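You operate a simulated robot arm through the tools that you are given. There is no shell and no other tool. Be economical: measure what you need, move in short steps, check, and stop when the job is done.

The job below is to be done with a simulated robot arm. You get a single attempt, and the scene is never put back.

JOB
Put things in order on the top of the sorting table. At the end: the blue can stands where the white address card stood; the black seed pot stands where the blue can stood; the teal cloth weight stands where the black seed pot stood; the white address card from the top of the sorting table is on the silver round tray; whatever was shut is shut again. Leave all else as you found it, and nothing knocked over.

The check looks at the end state, three seconds after you hand in, the way a careful person would. Anything else that was tipped, shoved, dropped, spilled or broken makes it a failure. Flat cloth is picked up by pressing the open fingertips on it (5 to 10 N) and closing them slowly along it; thin cloth reads only 2 to 8 mm in the jaws.

ROBOT AND FRAMES
A 6-joint arm with a two-finger parallel gripper, fixed in place. Base frame: the origin is at the foot of the arm, x ahead of it, y to its left, z up; the work surface is at about z = 660. Lengths are in mm, angles in degrees, forces in N, time in s.
With the tool pointing down near the work surface it reaches from about 200 to 620 mm from the base axis. Its first joint turns from -66.0 to 66.0 degrees. Payload 2.7 kg.
The TCP is the grasp point between the finger pads, 23 mm short of the fingertips. In the tool frame z runs along the fingers and y along their closing line. Largest opening 94 mm; finger width 38, thickness 10; the body of the gripper, 54 by 96 mm, starts 39 mm behind the TCP.
Orientation is told as [roll, pitch, yaw] about the base's x, y, z axes, in that order, counted from this pose: with the fingers straight down and closing along the base's y, the tool's x points along the base's -x, its y along +y and its z along -z.

CONTROLS
- The arm moves only by the tool nudge_tool. Its argument "commands" is a list of rows, each a list of 7 numbers: the shift along the base's x, y, z in units of 150 mm (1.0 is 150 mm), then the turn, a rotation vector about the base's x, y, z in units of 180 degrees (1.0 is 180 degrees), then the finger opening in mm, from 0 to 94. In form: [[tx, ty, tz, ax, ay, az, hand], ...]. A call has 1 to 20 rows; each row is the pose to reach, as a shift and turn from the pose commanded when the call began. A call with a number of a shift or a turn outside -1 to 1 is refused whole. Rows are played at 5 a second. More than 50 mm and 8.6 degrees between two rows, or a gripper value outside its range, and nothing of the call is played. A pose out of reach is approached as far as the arm can. The call stops where the force on the tool passes 40 N (or 10 N more than at its start, if that is more) or the arm is blocked; 0.2 s more then pass. Each finger travels about 45 mm/s and halts on what it meets, pressing with about 44 N; the grip force reading is that of the motor and also rises with nothing between the fingers. The clock runs only during rows and for 0.2 s after the last one: add rows that repeat a pose to give the fingers time. It gives the time, the measured TCP pose, the force on the tool (base axes), the opening and the grip force at its end, in the units of the frame above (readings bear some noise), and new pictures: "show" is both (left out), scene, wrist or none.
- Cameras (640 x 400 px; columns grow to the right, rows downward): "scene" is fixed at [79.8, -437.3, 1399.9]; the picture's right is [0.73, -0.68, 0.00], its down [-0.40, -0.43, -0.81] and it looks along [0.55, 0.59, -0.59] (base axes); focal length 338 px, centre (320, 200). "wrist" rides on the gripper at [86, 16, -75] in the tool frame; the picture's right is [-0.18, 0.98, 0.00], its down [-0.58, -0.11, -0.81] and it looks along [-0.79, -0.15, 0.59] (tool axes); focal length 243 px, centre (320, 200). There is no depth. A picture from a camera that has moved, and an enlarged one, comes with that camera's place and axes in the base frame and with its lens.
- inspect(camera, box): a new picture of the part [left, top, right, bottom] of that camera's present view, enlarged. It takes no simulated time.
- finish_job(): hands the job in; it is judged then, once.

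Go step by step. Nothing tells you positions but the pictures and the camera data: compare them with the known pose of the tool, close in by small moves and look again before you grip or let go. The budget is 120 turns and 200 pictures, counting those below and the enlarged ones. Unless the task says otherwise, let go and move clear before handing in, and close with one line.

The tools are called after "Emit:" by a JSON object that holds its "method" and its "body". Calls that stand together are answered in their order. nudge_tool: Moves the arm, as the interface text tells. Its arguments: {"type":"object","properties":{"commands":{"type":"array","items":{"type":"array","items":{"type":"number"}}},"show":{"type":"string","enum":["both","scene","wrist","none"]}},"required":["commands"]} The other tools are called the same way: inspect (camera, box) takes an enlarged picture of a part of a camera's view; finish_job () hands the job in.

At the start:

```text
t: 0.0
eef_pos: [339.7, 210.8, 976.7]
tcp_rot: [0.0, 0.0, 0.0]
force: [0.5, -0.9, 0.4]
width: 94.0
finger_force: 0.1
```

scene: 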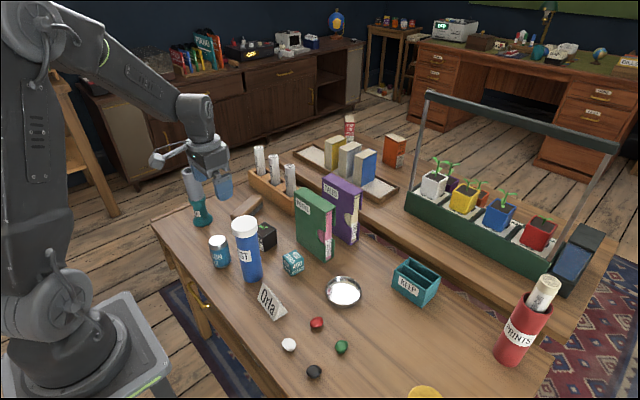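
wrist: 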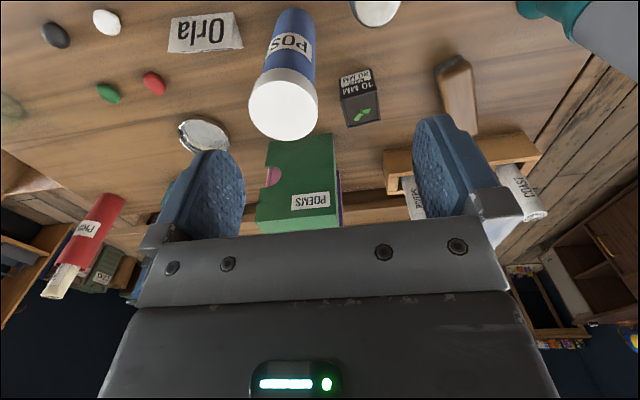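

I see the table with a blue can, a tall blue tube, a black cube (seed pot?), a teal cube (cloth weight?), an address card "Orla", and a silver round tray. I'll enlarge the picture to identify them and measure positions.

Emit:
{"method": "inspect", "body": {"camera": "scene", "box": [180, 160, 380, 285]}}

Emit:
{"method": "inspect", "body": {"camera": "scene", "box": [230, 260, 470, 400]}}

Emit:
{"method": "inspect", "body": {"camera": "wrist", "box": [140, 0, 540, 250]}}

```text
3.20 times, centred on (280, 222) of scene
camera zoom: at [79.8, -437.3, 1399.9], right [0.73, -0.68, 0.0], down [-0.4, -0.43, -0.81], along [0.55, 0.59, -0.59], focal length 1083 px, centre (448, 128)
```

zoom: 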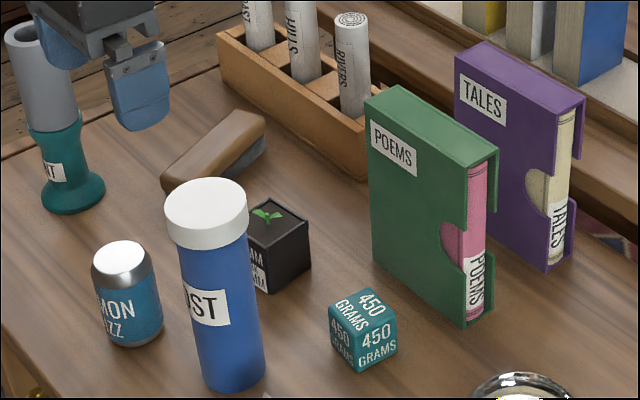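

```text
2.67 times, centred on (350, 330) of scene
camera zoom: at [79.8, -437.3, 1399.9], right [0.73, -0.68, 0.0], down [-0.4, -0.43, -0.81], along [0.55, 0.59, -0.59], focal length 902 px, centre (240, -147)
```

zoom: 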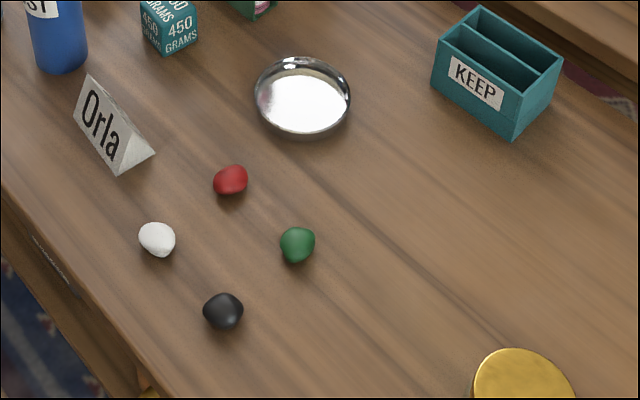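

```text
1.60 times, centred on (340, 125) of wrist
camera zoom: at [253.7, 227.8, 1051.8], right [0.18, 0.98, 0.0], down [0.58, -0.11, 0.81], along [0.79, -0.15, -0.59], focal length 388 px, centre (288, 320)
```

zoom: 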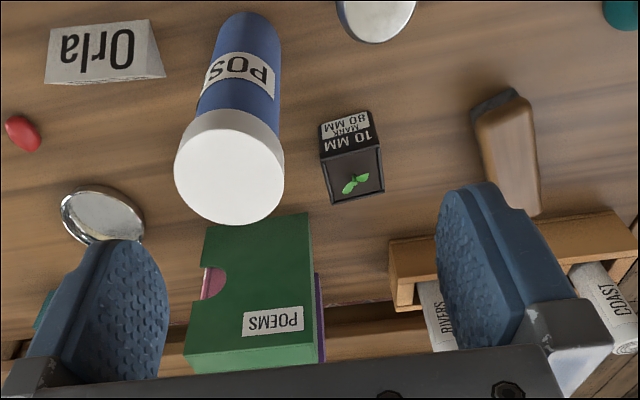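

The objects are identified; the "blue can" is the LEMON FIZZ can, the black cube is the seed pot and the teal 450 g cube is the weight. I'll enlarge each for measuring.

Emit:
{"method": "inspect", "body": {"camera": "scene", "box": [200, 210, 310, 279]}}

Emit:
{"method": "inspect", "body": {"camera": "scene", "box": [250, 260, 370, 335]}}

Emit:
{"method": "inspect", "body": {"camera": "wrist", "box": [160, 0, 400, 150]}}

```text
5.80 times, centred on (255, 244) of scene
camera zoom: at [79.8, -437.3, 1399.9], right [0.73, -0.68, 0.0], down [-0.4, -0.43, -0.81], along [0.55, 0.59, -0.59], focal length 1962 px, centre (697, -58)
```

zoom: 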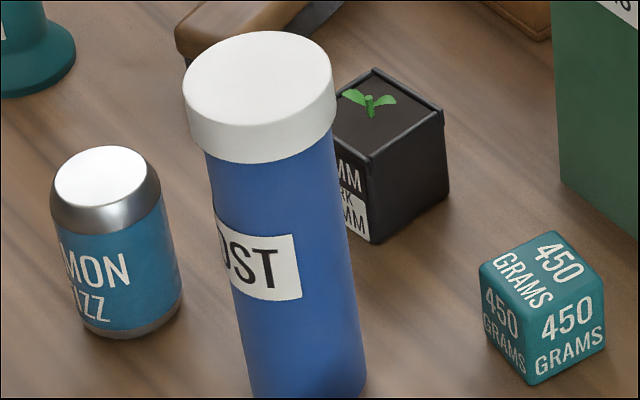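

```text
5.33 times, centred on (310, 298) of scene
camera zoom: at [79.8, -437.3, 1399.9], right [0.73, -0.68, 0.0], down [-0.4, -0.43, -0.81], along [0.55, 0.59, -0.59], focal length 1805 px, centre (373, -320)
```

zoom: 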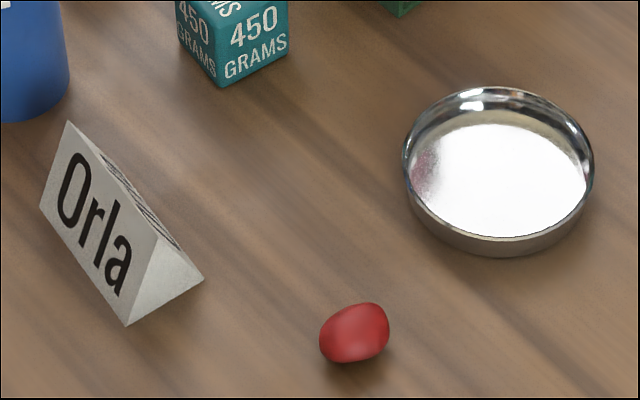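

```text
2.67 times, centred on (280, 75) of wrist
camera zoom: at [253.7, 227.8, 1051.8], right [0.18, 0.98, 0.0], down [0.58, -0.11, 0.81], along [0.79, -0.15, -0.59], focal length 647 px, centre (427, 533)
```

zoom: 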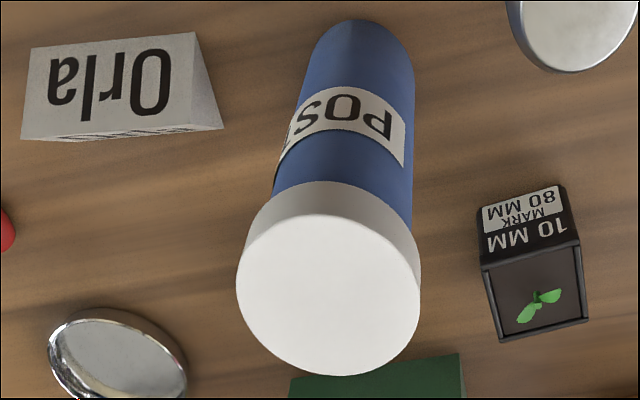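

The card is about 84 mm long along y, centred near (363, 47), turned about -6°; the can is at (345, 271), pot (485, 251), weight (487, 112), tray (523, -53). The POST tube (381, 160) is tall, about 860, so I stay high around it. First I'll hover over the card.

Emit:
{"method": "nudge_tool", "body": {"commands": [[0.04, -0.3, 0, 0, 0, -0.01, 94], [0.08, -0.6, 0, 0, 0, -0.02, 94], [0.12, -0.8, 0, 0, 0, -0.03, 94], [0.157, -1.0, 0, 0, 0, -0.0344, 94]], "show": "none"}}

Emit:
{"method": "nudge_tool", "body": {"commands": [[0, -0.09, -0.2, 0, 0, 0, 94], [0, -0.09, -0.5, 0, 0, 0, 94], [0, -0.09, -0.8, 0, 0, 0, 94], [0, -0.09, -1.0, 0, 0, 0, 94], [0, -0.09, -1.0, 0, 0, 0, 94]]}}

```text
t: 1.0
eef_pos: [363.5, 61.8, 974.5]
tcp_rot: [0.0, 0.0, -6.2]
force: [-1.3, -0.7, 0.6]
width: 94.0
finger_force: 0.0
```

```text
t: 2.2
eef_pos: [365.1, 49.7, 825.8]
tcp_rot: [0.0, 0.0, -6.2]
force: [-0.2, 0.3, -0.4]
width: 94.0
finger_force: 0.1
camera wrist: at [279.6, 73.9, 901.3], right [0.29, 0.96, 0.0], down [0.57, -0.17, 0.81], along [0.77, -0.23, -0.59], focal length 243 px, centre (320, 200)
```

scene: 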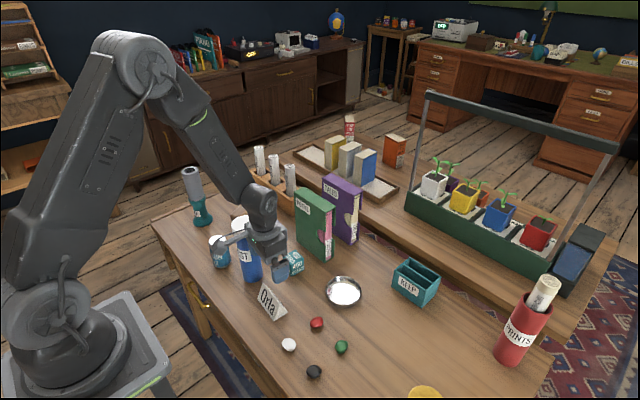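
wrist: 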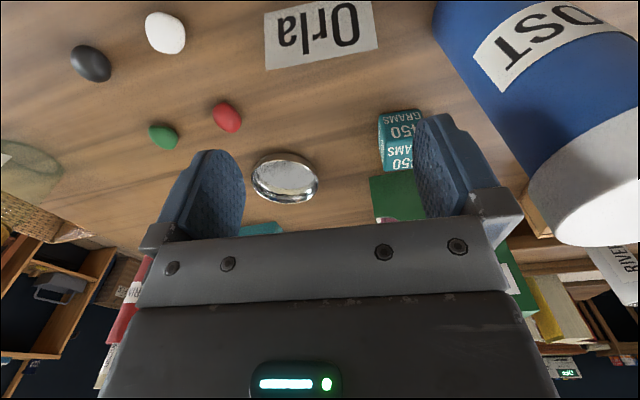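

The gripper hovers over the card; POST stands right and clear. I'll measure the card and tray in this view.

Emit:
{"method": "inspect", "body": {"camera": "wrist", "box": [250, 0, 394, 90]}}

Emit:
{"method": "inspect", "body": {"camera": "wrist", "box": [230, 135, 342, 205]}}

```text
4.44 times, centred on (322, 45) of wrist
camera zoom: at [279.6, 73.9, 901.3], right [0.29, 0.96, 0.0], down [0.57, -0.17, 0.81], along [0.77, -0.23, -0.59], focal length 1078 px, centre (311, 889)
```

zoom: 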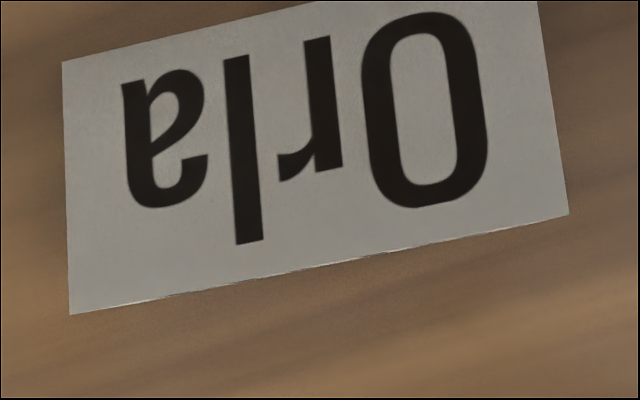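

```text
5.71 times, centred on (286, 170) of wrist
camera zoom: at [279.6, 73.9, 901.3], right [0.29, 0.96, 0.0], down [0.57, -0.17, 0.81], along [0.77, -0.23, -0.59], focal length 1386 px, centre (514, 371)
```

zoom: 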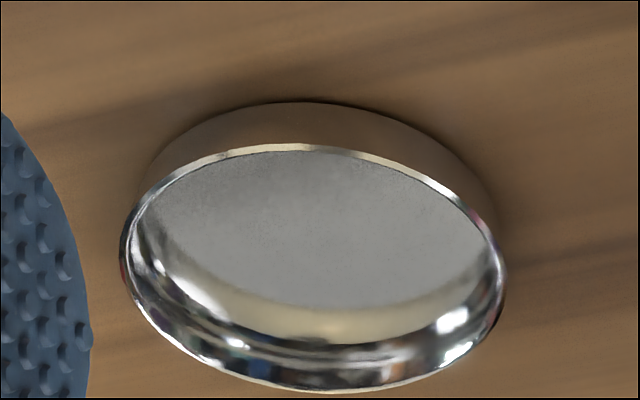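

The card's ends leave about 4–5 mm clearance each side with the fingers fully open. I'll lower to just above the card and check alignment.

Emit:
{"method": "nudge_tool", "body": {"commands": [[0, 0, -0.25, 0, 0, 0, 94], [0, 0, -0.5, 0, 0, 0, 94], [0, 0, -0.5, 0, 0, 0, 94]]}}

Emit:
{"method": "inspect", "body": {"camera": "scene", "box": [220, 230, 348, 310]}}

Emit:
{"method": "inspect", "body": {"camera": "wrist", "box": [160, 0, 480, 200]}}

```text
t: 3.0
eef_pos: [364.3, 46.9, 752.2]
tcp_rot: [0.0, 0.0, -6.3]
force: [0.5, -0.2, -0.5]
width: 94.0
finger_force: 0.0
camera wrist: at [279.8, 73.3, 828.0], right [0.29, 0.96, 0.0], down [0.57, -0.17, 0.81], along [0.77, -0.23, -0.59], focal length 243 px, centre (320, 200)
```

scene: 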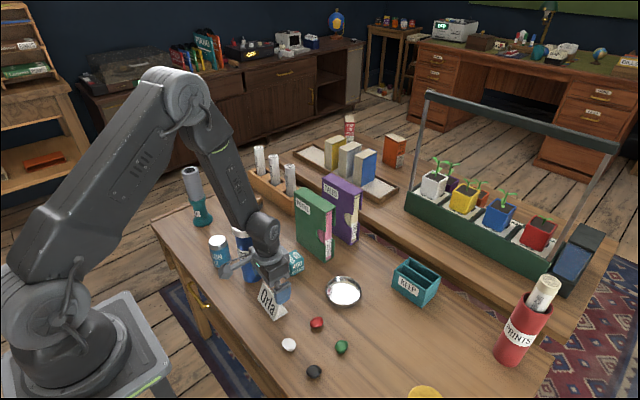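
wrist: 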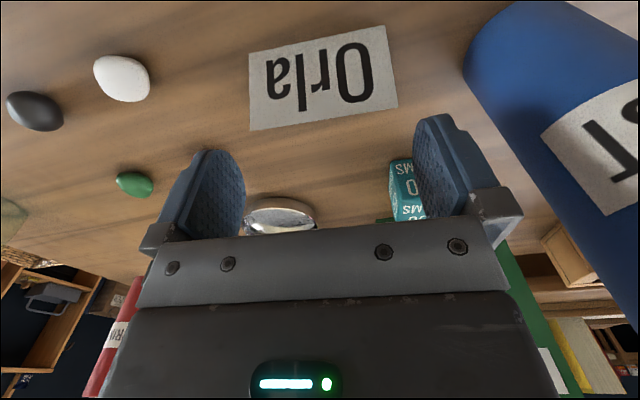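

```text
5.00 times, centred on (284, 270) of scene
camera zoom: at [79.8, -437.3, 1399.9], right [0.73, -0.68, 0.0], down [-0.4, -0.43, -0.81], along [0.55, 0.59, -0.59], focal length 1692 px, centre (500, -150)
```

zoom: 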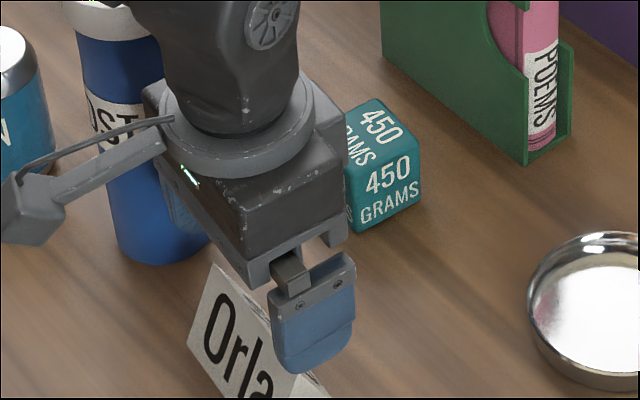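

```text
2.00 times, centred on (320, 100) of wrist
camera zoom: at [279.8, 73.3, 828.0], right [0.29, 0.96, 0.0], down [0.57, -0.17, 0.81], along [0.77, -0.23, -0.59], focal length 485 px, centre (320, 400)
```

zoom: 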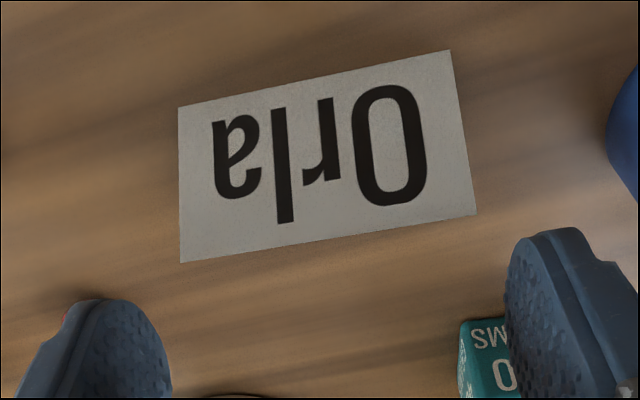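

Alignment looks good within about 1–2 mm; I'll shift slightly, lower to the grip height and close.

Emit:
{"method": "nudge_tool", "body": {"commands": [[-0.01, 0.007, -0.1, 0, 0, 0, 94], [-0.013, 0.007, -0.25, 0, 0, 0, 94], [-0.013, 0.007, -0.353, 0, 0, 0, 94], [-0.013, 0.007, -0.353, 0, 0, 0, 94]], "show": "wrist"}}

Emit:
{"method": "inspect", "body": {"camera": "scene", "box": [220, 240, 348, 320]}}

```text
t: 4.0
eef_pos: [362.7, 50.5, 700.0]
tcp_rot: [0.1, 0.0, -6.1]
force: [1.0, -0.1, 0.3]
width: 94.5
finger_force: 0.1
camera wrist: at [277.7, 75.4, 774.4], right [0.29, 0.96, 0.0], down [0.57, -0.17, 0.81], along [0.77, -0.23, -0.59], focal length 243 px, centre (320, 200)
```

wrist: 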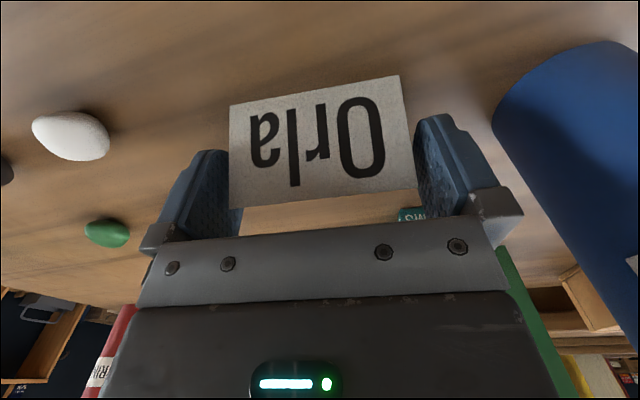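

```text
5.00 times, centred on (284, 280) of scene
camera zoom: at [79.8, -437.3, 1399.9], right [0.73, -0.68, 0.0], down [-0.4, -0.43, -0.81], along [0.55, 0.59, -0.59], focal length 1692 px, centre (500, -200)
```

zoom: 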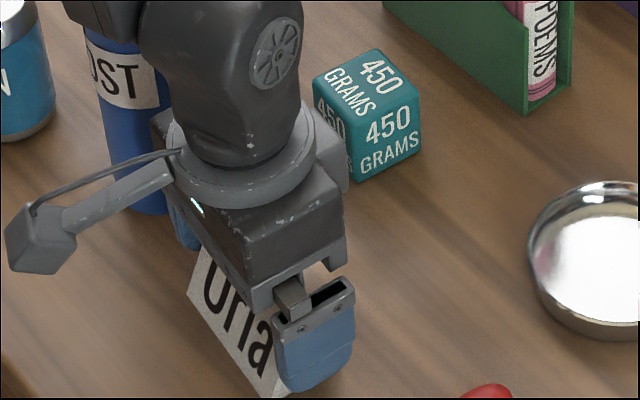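

The fingers straddle the card cleanly. I'll close and lift a little.

Emit:
{"method": "nudge_tool", "body": {"commands": [[0, 0, 0, 0, 0, 0, 86], [0, 0, 0, 0, 0, 0, 80], [0, 0, 0, 0, 0, 0, 76], [0, 0, 0, 0, 0, 0, 76], [0, 0, 0.1, 0, 0, 0, 76], [0, 0, 0.2, 0, 0, 0, 76], [0, 0, 0.2, 0, 0, 0, 76]]}}

Emit:
{"method": "inspect", "body": {"camera": "scene", "box": [220, 230, 348, 310]}}

```text
t: 5.6
eef_pos: [362.7, 50.9, 727.8]
tcp_rot: [0.0, -0.1, -6.2]
force: [-0.5, -0.3, -0.3]
width: 83.3
finger_force: 44.0
camera wrist: at [277.9, 74.7, 803.9], right [0.29, 0.96, 0.0], down [0.57, -0.17, 0.81], along [0.77, -0.23, -0.59], focal length 243 px, centre (320, 200)
```

scene: 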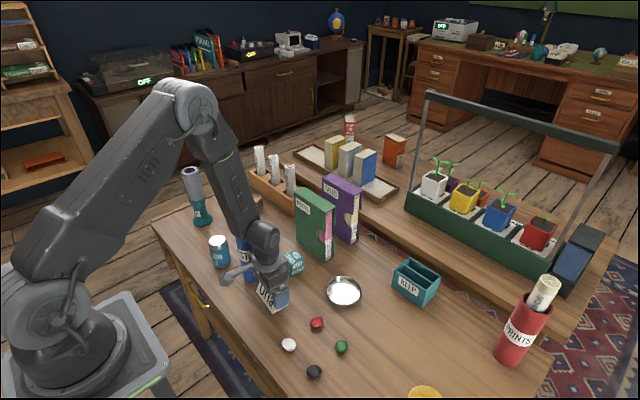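
wrist: 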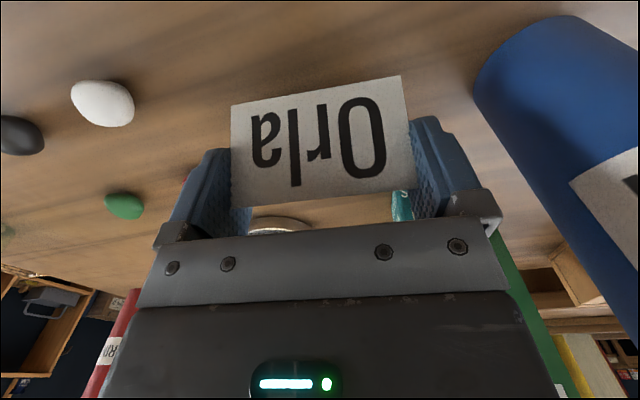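

```text
5.00 times, centred on (284, 270) of scene
camera zoom: at [79.8, -437.3, 1399.9], right [0.73, -0.68, 0.0], down [-0.4, -0.43, -0.81], along [0.55, 0.59, -0.59], focal length 1692 px, centre (500, -150)
```

zoom: 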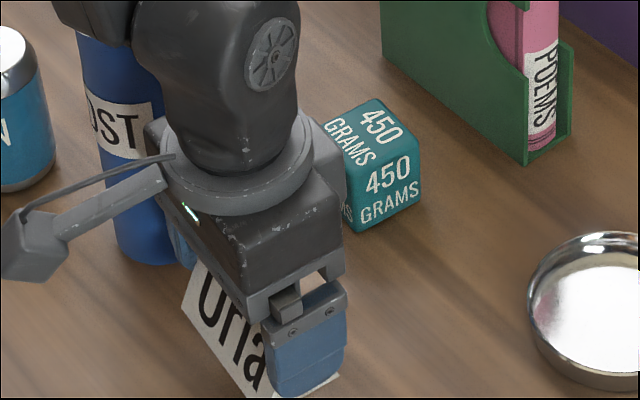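

The card is held firmly (83 mm). I'll raise it and carry it to above the tray.

Emit:
{"method": "nudge_tool", "body": {"commands": [[0, 0, 0.2, 0, 0, 0, 76], [0, 0, 0.4, 0, 0, 0, 76], [0.2, -0.12, 0.67, 0, 0, 0, 76], [0.4, -0.25, 0.67, 0, 0, 0, 76], [0.6, -0.38, 0.67, 0, 0, 0, 76], [0.8, -0.5, 0.67, 0, 0, 0, 76], [1.0, -0.67, 0.67, 0, 0, 0, 76], [1.0, -0.67, 0.67, 0, 0, 0, 76]]}}

Emit:
{"method": "inspect", "body": {"camera": "wrist", "box": [220, 0, 428, 130]}}

Emit:
{"method": "inspect", "body": {"camera": "scene", "box": [270, 230, 398, 310]}}

```text
refused: row 3 steps farther than a row can; nothing moved
```

```text
3.08 times, centred on (324, 65) of wrist
camera zoom: at [277.9, 74.7, 803.9], right [0.29, 0.96, 0.0], down [0.57, -0.17, 0.81], along [0.77, -0.23, -0.59], focal length 746 px, centre (308, 615)
```

zoom: 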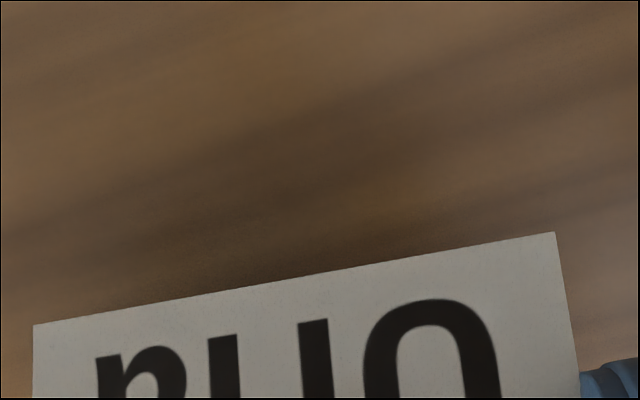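

```text
5.00 times, centred on (334, 270) of scene
camera zoom: at [79.8, -437.3, 1399.9], right [0.73, -0.68, 0.0], down [-0.4, -0.43, -0.81], along [0.55, 0.59, -0.59], focal length 1692 px, centre (250, -150)
```

zoom: 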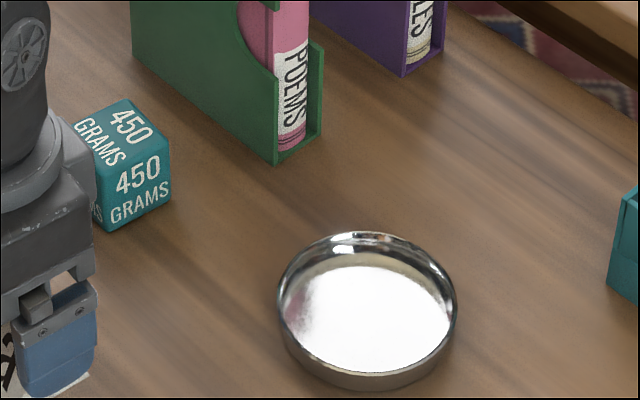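

The row spacing was too large, so nothing moved. I put the tray centre at (524, -51) and resend with smaller steps.

Emit:
{"method": "nudge_tool", "body": {"commands": [[0, 0, 0.25, 0, 0, 0, 76], [0, 0, 0.5, 0, 0, 0, 76], [0.15, -0.1, 0.67, 0, 0, 0, 76], [0.4, -0.25, 0.67, 0, 0, 0, 76], [0.65, -0.4, 0.67, 0, 0, 0, 76], [0.85, -0.54, 0.67, 0, 0, 0, 76], [1.0, -0.66, 0.67, 0, 0, 0, 76], [1.0, -0.66, 0.67, 0, 0, 0, 76]]}}

Emit:
{"method": "inspect", "body": {"camera": "wrist", "box": [220, 0, 428, 130]}}

Emit:
{"method": "inspect", "body": {"camera": "scene", "box": [270, 230, 398, 310]}}

```text
t: 7.4
eef_pos: [512.1, -51.0, 828.8]
tcp_rot: [0.0, 0.0, -6.2]
force: [-0.4, 0.4, -0.7]
width: 83.2
finger_force: 43.8
camera wrist: at [428.4, -25.3, 904.7], right [0.29, 0.96, 0.0], down [0.57, -0.17, 0.81], along [0.77, -0.23, -0.59], focal length 243 px, centre (320, 200)
```

scene: 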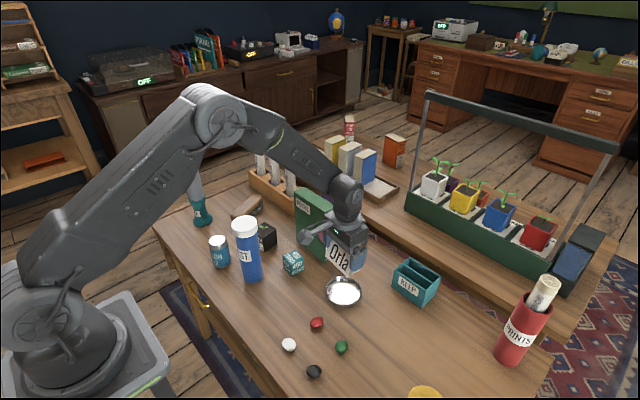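
wrist: 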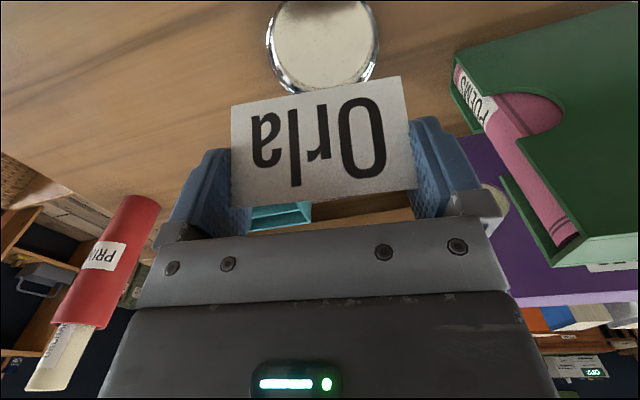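

```text
3.08 times, centred on (324, 65) of wrist
camera zoom: at [428.4, -25.3, 904.7], right [0.29, 0.96, 0.0], down [0.57, -0.17, 0.81], along [0.77, -0.23, -0.59], focal length 746 px, centre (308, 615)
```

zoom: 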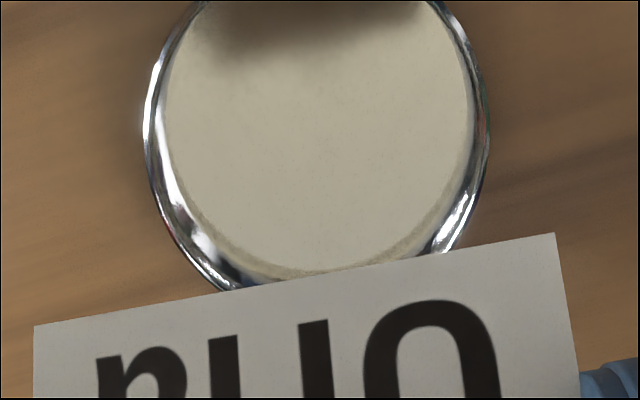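

```text
5.00 times, centred on (334, 270) of scene
camera zoom: at [79.8, -437.3, 1399.9], right [0.73, -0.68, 0.0], down [-0.4, -0.43, -0.81], along [0.55, 0.59, -0.59], focal length 1692 px, centre (250, -150)
```

zoom: 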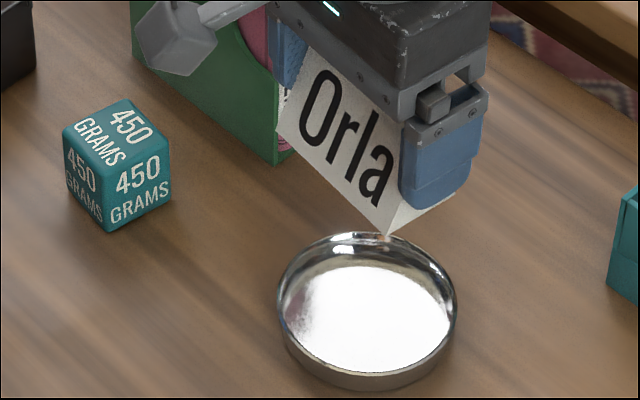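

The tray estimates spread by a few mm, so I'll lower the card to about 10 mm above the rim and compare card and rim directly in the scene view.

Emit:
{"method": "nudge_tool", "body": {"commands": [[0.05, 0.01, -0.2, 0, 0, 0, 76], [0.055, 0.013, -0.45, 0, 0, 0, 76], [0.055, 0.013, -0.66, 0, 0, 0, 76], [0.055, 0.013, -0.66, 0, 0, 0, 76]], "show": "wrist"}}

Emit:
{"method": "inspect", "body": {"camera": "scene", "box": [290, 235, 402, 305]}}

Emit:
{"method": "inspect", "body": {"camera": "wrist", "box": [200, 0, 440, 150]}}

```text
t: 8.4
eef_pos: [520.6, -47.2, 729.4]
tcp_rot: [-0.1, 0.0, -6.2]
force: [-0.3, 0.3, 0.4]
width: 83.4
finger_force: 44.1
camera wrist: at [436.1, -22.4, 804.9], right [0.29, 0.96, 0.0], down [0.57, -0.17, 0.81], along [0.77, -0.23, -0.59], focal length 243 px, centre (320, 200)
```

wrist: 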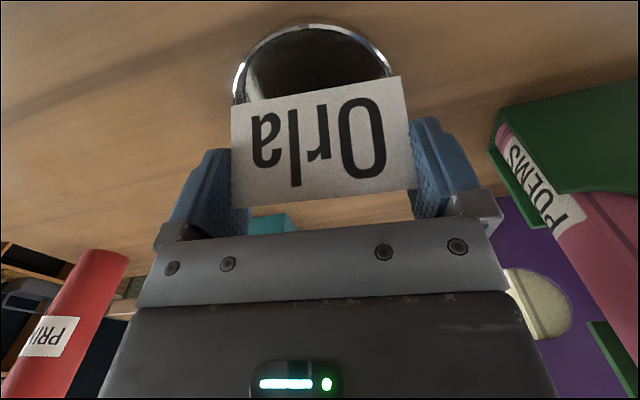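

```text
5.71 times, centred on (346, 270) of scene
camera zoom: at [79.8, -437.3, 1399.9], right [0.73, -0.68, 0.0], down [-0.4, -0.43, -0.81], along [0.55, 0.59, -0.59], focal length 1934 px, centre (171, -200)
```

zoom: 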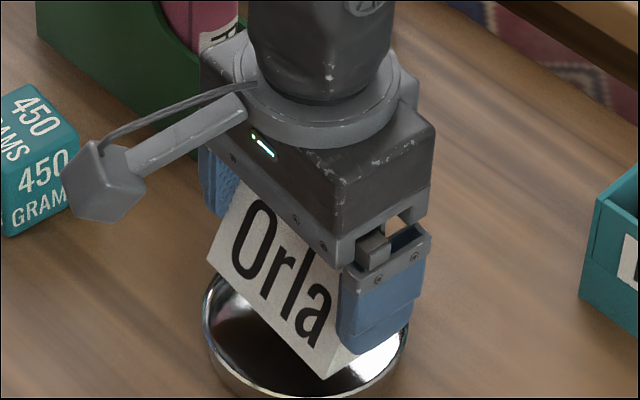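

```text
2.67 times, centred on (320, 75) of wrist
camera zoom: at [436.1, -22.4, 804.9], right [0.29, 0.96, 0.0], down [0.57, -0.17, 0.81], along [0.77, -0.23, -0.59], focal length 647 px, centre (320, 533)
```

zoom: 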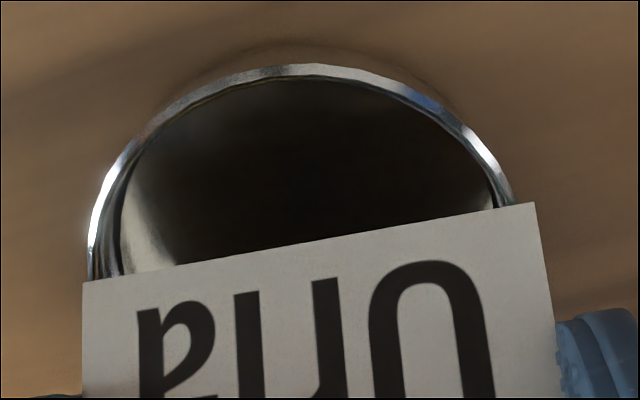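

The card needs about +3 mm in x. I'll shift and lower to about 4 mm above the rim, then compare again.

Emit:
{"method": "nudge_tool", "body": {"commands": [[0.022, 0, -0.04, 0, 0, 0, 76], [0.022, 0, -0.085, 0, 0, 0, 76], [0.022, 0, -0.085, 0, 0, 0, 76]], "show": "none"}}

Emit:
{"method": "inspect", "body": {"camera": "scene", "box": [314, 260, 378, 300]}}

Emit:
{"method": "inspect", "body": {"camera": "wrist", "box": [200, 0, 440, 150]}}

```text
t: 9.2
eef_pos: [524.3, -47.6, 716.1]
tcp_rot: [0.0, 0.0, -6.1]
force: [-2.5, 0.2, 5.3]
width: 83.5
finger_force: 44.0
```

```text
10.00 times, centred on (346, 280) of scene
camera zoom: at [79.6, -437.3, 1399.9], right [0.73, -0.68, 0.0], down [-0.4, -0.43, -0.81], along [0.55, 0.59, -0.59], focal length 3384 px, centre (60, -600)
```

zoom: 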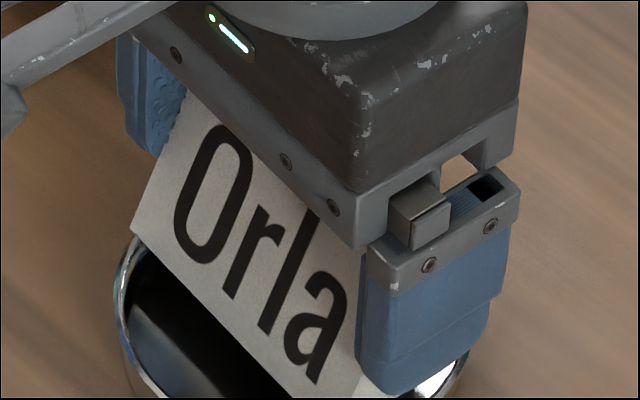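

```text
2.67 times, centred on (320, 75) of wrist
camera zoom: at [439.2, -22.6, 792.8], right [0.29, 0.96, 0.0], down [0.57, -0.17, 0.81], along [0.77, -0.23, -0.59], focal length 647 px, centre (320, 533)
```

zoom: 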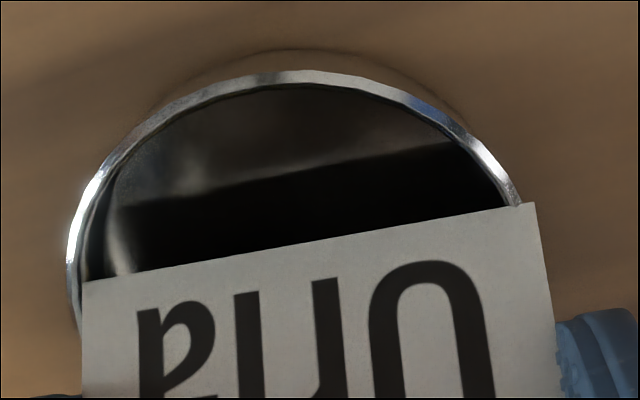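

The card is just touching the rim at its +y corner; x now matches, y should go about 2 mm toward -y. I'll lift slightly, shift, and settle it down.

Emit:
{"method": "nudge_tool", "body": {"commands": [[0, 0, 0.03, 0, 0, 0, 76], [0, -0.015, 0.03, 0, 0, 0, 76], [0, -0.015, 0.0, 0, 0, 0, 76], [0, -0.015, -0.004, 0, 0, 0, 76], [0, -0.015, -0.004, 0, 0, 0, 76]], "show": "none"}}

Emit:
{"method": "inspect", "body": {"camera": "wrist", "box": [200, 0, 440, 150]}}

Emit:
{"method": "inspect", "body": {"camera": "scene", "box": [306, 255, 386, 305]}}

```text
t: 10.4
eef_pos: [522.7, -50.9, 717.3]
tcp_rot: [0.0, -0.1, -6.2]
force: [-3.1, -3.8, 7.0]
width: 83.5
finger_force: 44.2
```

```text
2.67 times, centred on (320, 75) of wrist
camera zoom: at [439.5, -25.4, 792.7], right [0.29, 0.96, 0.0], down [0.57, -0.17, 0.81], along [0.77, -0.23, -0.59], focal length 647 px, centre (320, 533)
```

zoom: 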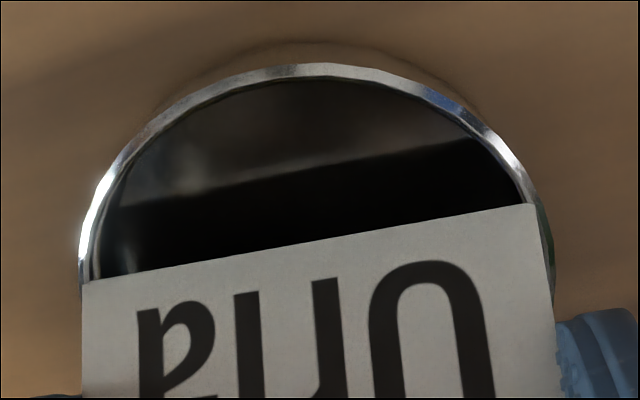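

```text
8.00 times, centred on (346, 280) of scene
camera zoom: at [79.6, -437.4, 1399.9], right [0.73, -0.68, 0.0], down [-0.4, -0.43, -0.81], along [0.55, 0.59, -0.59], focal length 2708 px, centre (112, -440)
```

zoom: 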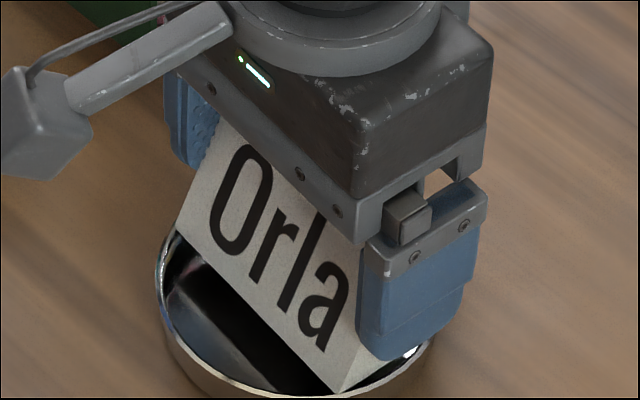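

Both front corners now sit on the rim and the card is carried by the tray. I'll open and rise straight up.

Emit:
{"method": "nudge_tool", "body": {"commands": [[0, 0, 0, 0, 0, 0, 86], [0, 0, 0, 0, 0, 0, 92], [0, 0, 0, 0, 0, 0, 94], [0, 0, 0, 0, 0, 0, 94], [0, 0, 0.1, 0, 0, 0, 94], [0, 0, 0.35, 0, 0, 0, 94], [0, 0, 0.65, 0, 0, 0, 94], [0, 0, 0.8, 0, 0, 0, 94]]}}

Emit:
{"method": "inspect", "body": {"camera": "scene", "box": [306, 255, 386, 305]}}

Emit:
{"method": "inspect", "body": {"camera": "wrist", "box": [200, 0, 440, 150]}}

```text
t: 12.2
eef_pos: [522.9, -51.1, 836.2]
tcp_rot: [0.0, 0.1, -6.2]
force: [0.0, -0.2, 0.9]
width: 94.2
finger_force: 0.1
camera wrist: at [438.8, -24.9, 912.2], right [0.29, 0.96, 0.0], down [0.57, -0.17, 0.81], along [0.77, -0.23, -0.59], focal length 243 px, centre (320, 200)
```

scene: 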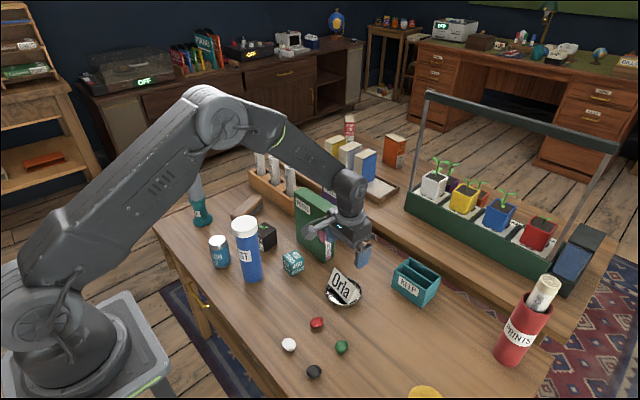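
wrist: 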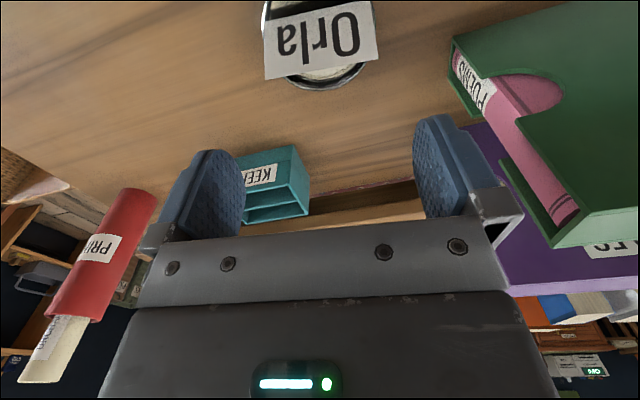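

```text
8.00 times, centred on (346, 280) of scene
camera zoom: at [79.8, -437.3, 1399.9], right [0.73, -0.68, 0.0], down [-0.4, -0.43, -0.81], along [0.55, 0.59, -0.59], focal length 2708 px, centre (112, -440)
```

zoom: 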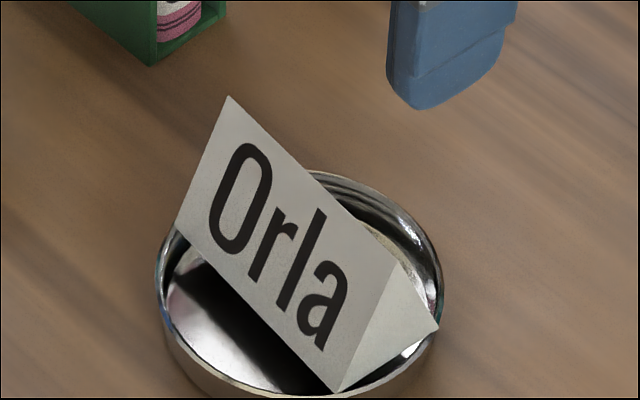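

```text
2.67 times, centred on (320, 75) of wrist
camera zoom: at [438.8, -24.9, 912.2], right [0.29, 0.96, 0.0], down [0.57, -0.17, 0.81], along [0.77, -0.23, -0.59], focal length 647 px, centre (320, 533)
```

zoom: 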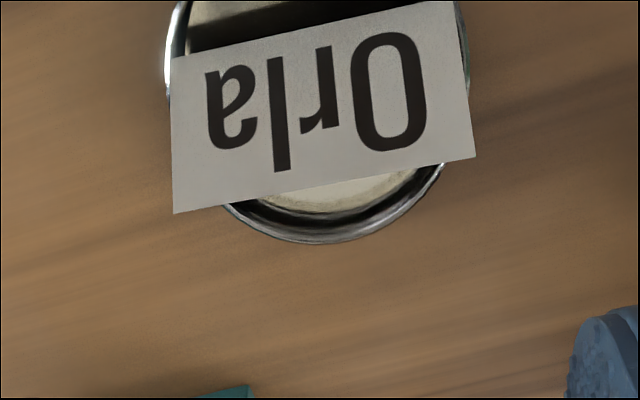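

The card stands well on the tray. Next is the blue can at (345, 271); I travel high over the table and hover above it.

Emit:
{"method": "nudge_tool", "body": {"commands": [[0, 0, 0.33, 0, 0, 0.0, 94], [0, 0, 0.66, 0, 0, 0.0, 94], [-0.2, 0.25, 0.66, 0, 0, 0.01, 94], [-0.4, 0.5, 0.66, 0, 0, 0.02, 94], [-0.6, 0.75, 0.66, 0, 0, 0.03, 94], [-0.8, 1.0, 0.66, 0, 0, 0.0344, 94]], "show": "none"}}

Emit:
{"method": "nudge_tool", "body": {"commands": [[-0.1, 0.25, 0, 0, 0, 0, 94], [-0.2, 0.5, 0, 0, 0, 0, 94], [-0.3, 0.75, 0, 0, 0, 0, 94], [-0.387, 1.0, 0, 0, 0, 0, 94]], "show": "none"}}

Emit:
{"method": "nudge_tool", "body": {"commands": [[0, 0.143, 0, 0, 0, 0, 94], [0, 0.143, -0.3, 0, 0, 0, 94], [0, 0.143, -0.57, 0, 0, 0, 94], [0, 0.143, -0.57, 0, 0, 0, 94]]}}

Emit:
{"method": "inspect", "body": {"camera": "wrist", "box": [220, 0, 428, 130]}}

```text
t: 13.6
eef_pos: [403.6, 100.1, 933.6]
tcp_rot: [-0.1, 0.0, 0.0]
force: [0.1, 0.3, -0.2]
width: 94.2
finger_force: 0.1
```

```text
t: 14.6
eef_pos: [345.3, 250.9, 935.0]
tcp_rot: [0.0, 0.0, 0.0]
force: [-0.8, 0.2, 0.4]
width: 94.0
finger_force: 0.1
```

```text
t: 15.6
eef_pos: [344.9, 271.2, 849.7]
tcp_rot: [-0.1, 0.0, 0.0]
force: [-0.2, -0.4, -0.4]
width: 94.0
finger_force: 0.0
camera wrist: at [258.4, 286.9, 924.9], right [0.18, 0.98, 0.0], down [0.58, -0.11, 0.81], along [0.79, -0.15, -0.59], focal length 243 px, centre (320, 200)
```

scene: 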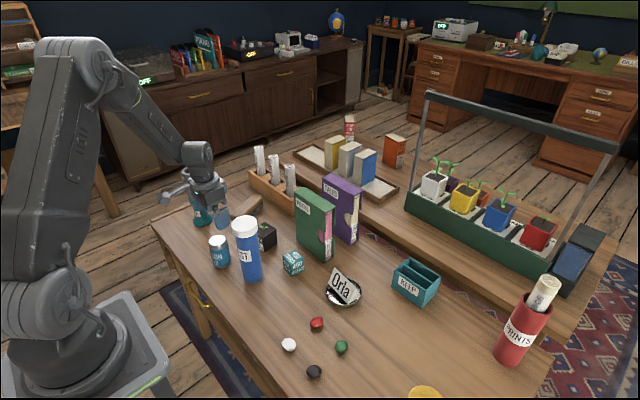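
wrist: 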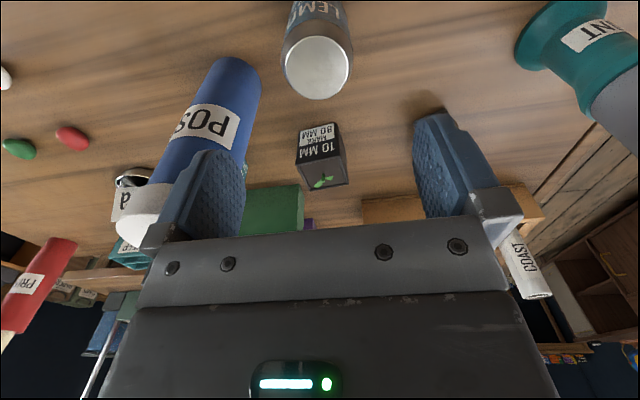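

```text
3.08 times, centred on (324, 65) of wrist
camera zoom: at [258.4, 286.9, 924.9], right [0.18, 0.98, 0.0], down [0.58, -0.11, 0.81], along [0.79, -0.15, -0.59], focal length 746 px, centre (308, 615)
```

zoom: 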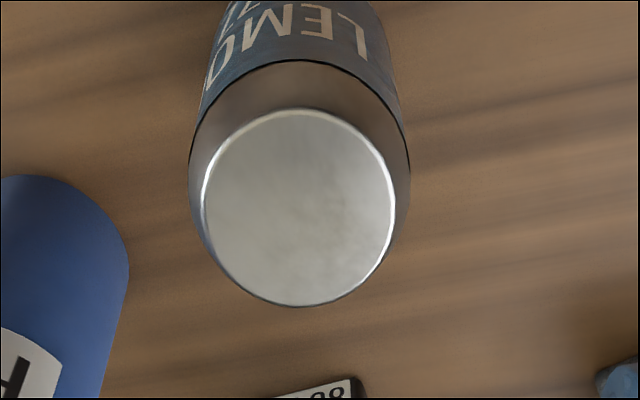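

The can top centres at about (343, 270), almost right below. I'll descend around it to z ≈ 715.

Emit:
{"method": "nudge_tool", "body": {"commands": [[-0.01, -0.007, -0.25, 0, 0, 0, 94], [-0.01, -0.007, -0.5, 0, 0, 0, 94], [-0.01, -0.007, -0.7, 0, 0, 0, 94], [-0.01, -0.007, -0.895, 0, 0, 0, 94], [-0.01, -0.007, -0.895, 0, 0, 0, 94]], "show": "wrist"}}

Emit:
{"method": "inspect", "body": {"camera": "scene", "box": [170, 210, 266, 270]}}

```text
t: 16.8
eef_pos: [343.9, 268.6, 715.9]
tcp_rot: [0.1, 0.0, 0.0]
force: [1.2, -0.1, 0.2]
width: 93.8
finger_force: 0.0
camera wrist: at [257.7, 285.4, 791.8], right [0.18, 0.98, 0.0], down [0.58, -0.11, 0.81], along [0.79, -0.15, -0.59], focal length 243 px, centre (320, 200)
```

wrist: 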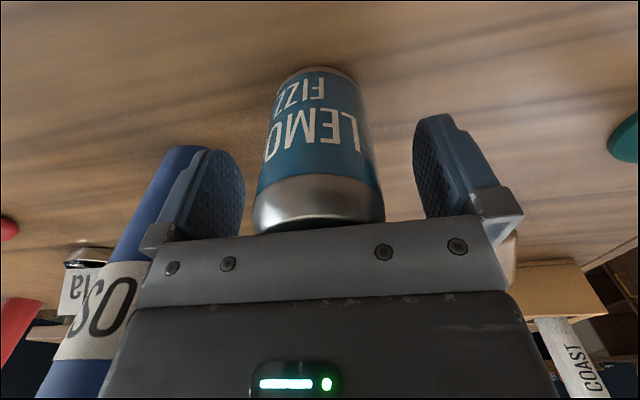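

```text
6.67 times, centred on (218, 240) of scene
camera zoom: at [79.8, -437.3, 1399.9], right [0.73, -0.68, 0.0], down [-0.4, -0.43, -0.81], along [0.55, 0.59, -0.59], focal length 2256 px, centre (1000, -67)
```

zoom: 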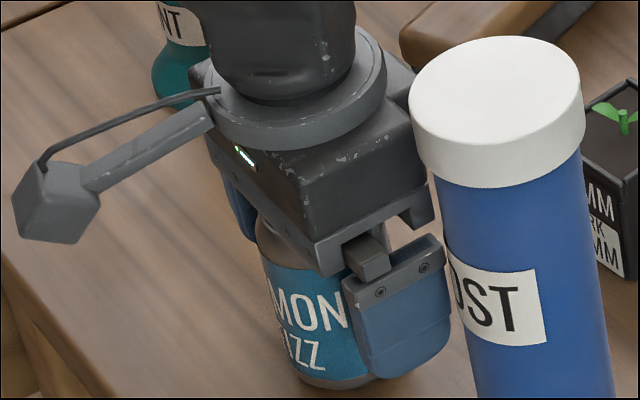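

The fingers straddle the can with it centred (can spot ≈ (344, 269.5)). I'll close and lift.

Emit:
{"method": "nudge_tool", "body": {"commands": [[0, 0, 0, 0, 0, 0, 70], [0, 0, 0, 0, 0, 0, 50], [0, 0, 0, 0, 0, 0, 50], [0, 0, 0, 0, 0, 0, 50], [0, 0, 0, 0, 0, 0, 50], [0, 0, 0.1, 0, 0, 0, 50], [0, 0, 0.3, 0, 0, 0, 50], [0, 0, 0.6, 0, 0, 0, 50], [0, 0, 0.9, 0, 0, 0, 50], [0, 0, 1.0, 0, 0, 0, 50]]}}

```text
t: 19.0
eef_pos: [343.2, 272.0, 865.5]
tcp_rot: [-0.1, 0.0, 0.0]
force: [0.2, 0.7, -0.5]
width: 50.9
finger_force: 10.4
camera wrist: at [257.4, 287.0, 941.5], right [0.18, 0.98, 0.0], down [0.58, -0.11, 0.81], along [0.79, -0.15, -0.59], focal length 243 px, centre (320, 200)
```

scene: 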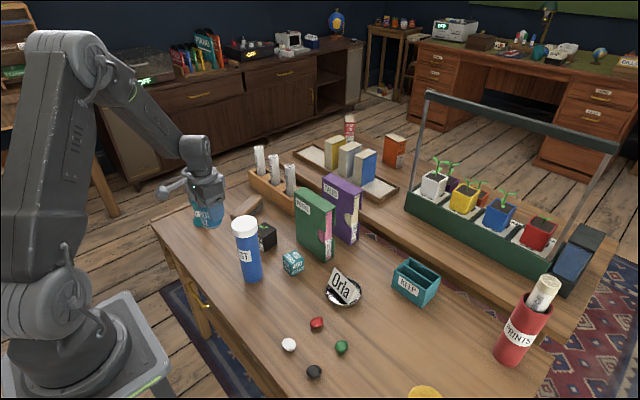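
wrist: 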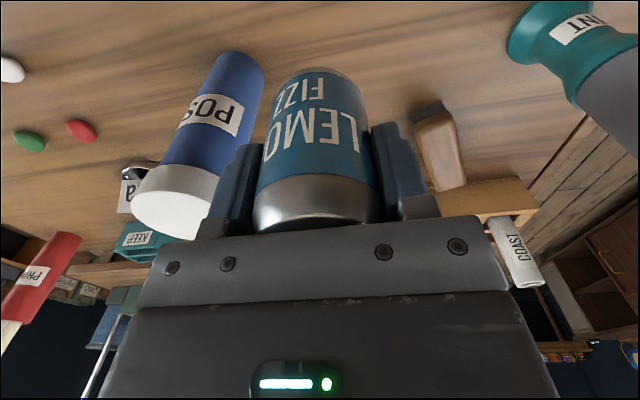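

The can is held but only lightly (fingers at target width), so I tighten first, then rise above POST height and travel toward the card's old place (361, 49).

Emit:
{"method": "nudge_tool", "body": {"commands": [[0, 0, 0, 0, 0, 0, 40], [0, 0, 0, 0, 0, 0, 40], [0, 0, 0.3, 0, 0, 0, 40], [0, 0, 0.6, 0, 0, 0, 40], [0, -0.25, 0.7, 0, 0, 0, 40], [0.03, -0.5, 0.7, 0, 0, 0, 40], [0.06, -0.75, 0.7, 0, 0, 0, 40], [0.12, -1.0, 0.7, 0, 0, 0, 40]], "show": "none"}}

Emit:
{"method": "nudge_tool", "body": {"commands": [[0, -0.25, 0, 0, 0, 0, 40], [0, -0.467, 0, 0, 0, 0, 40], [0, -0.467, -0.3, 0, 0, 0, 40], [0, -0.467, -0.6, 0, 0, 0, 40], [0, -0.467, -0.9, 0, 0, 0, 40], [0, -0.467, -0.9, 0, 0, 0, 40]]}}

```text
t: 20.8
eef_pos: [360.3, 119.7, 969.1]
tcp_rot: [0.1, 0.0, 0.0]
force: [0.8, -0.3, -0.8]
width: 50.4
finger_force: 43.9
```

```text
t: 22.2
eef_pos: [361.3, 49.9, 835.9]
tcp_rot: [0.0, 0.0, 0.0]
force: [0.3, -0.4, -0.4]
width: 50.2
finger_force: 44.7
camera wrist: at [275.9, 66.7, 910.5], right [0.18, 0.98, 0.0], down [0.58, -0.11, 0.81], along [0.79, -0.15, -0.59], focal length 243 px, centre (320, 200)
```

scene: 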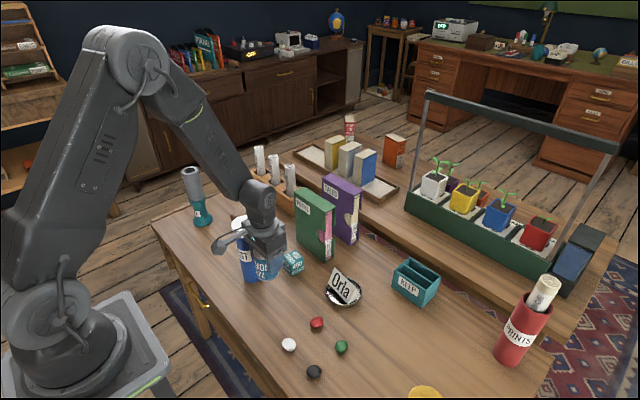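
wrist: 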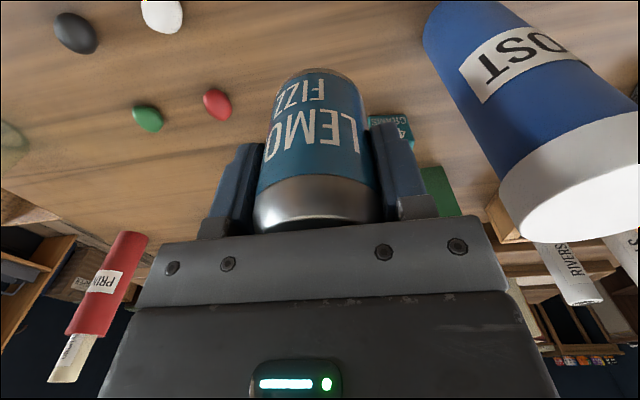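

The can is over the card's old spot. Lowering exactly to its pick-up height.

Emit:
{"method": "nudge_tool", "body": {"commands": [[0, 0, -0.25, 0, 0, 0, 40], [0, 0, -0.5, 0, 0, 0, 40], [0, 0, -0.7, 0, 0, 0, 40], [0, 0, -0.77, 0, 0, 0, 40], [0, 0, -0.795, 0, 0, 0, 40], [0, 0, -0.8, 0, 0, 0, 40], [0, 0, -0.8, 0, 0, 0, 40]], "show": "none"}}

Emit:
{"method": "inspect", "body": {"camera": "scene", "box": [220, 240, 316, 300]}}

```text
t: 23.8
eef_pos: [361.4, 51.0, 716.3]
tcp_rot: [0.1, -0.1, 0.0]
force: [-1.8, -1.9, 13.4]
width: 50.1
finger_force: 44.6
```

```text
6.67 times, centred on (268, 270) of scene
camera zoom: at [79.6, -437.4, 1399.9], right [0.73, -0.68, 0.0], down [-0.4, -0.43, -0.81], along [0.55, 0.59, -0.59], focal length 2256 px, centre (667, -267)
```

zoom: 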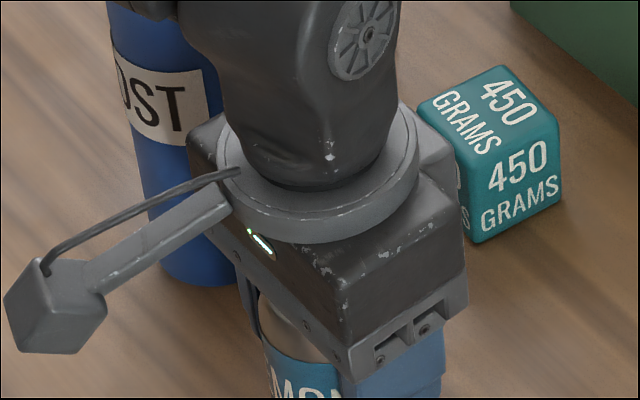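

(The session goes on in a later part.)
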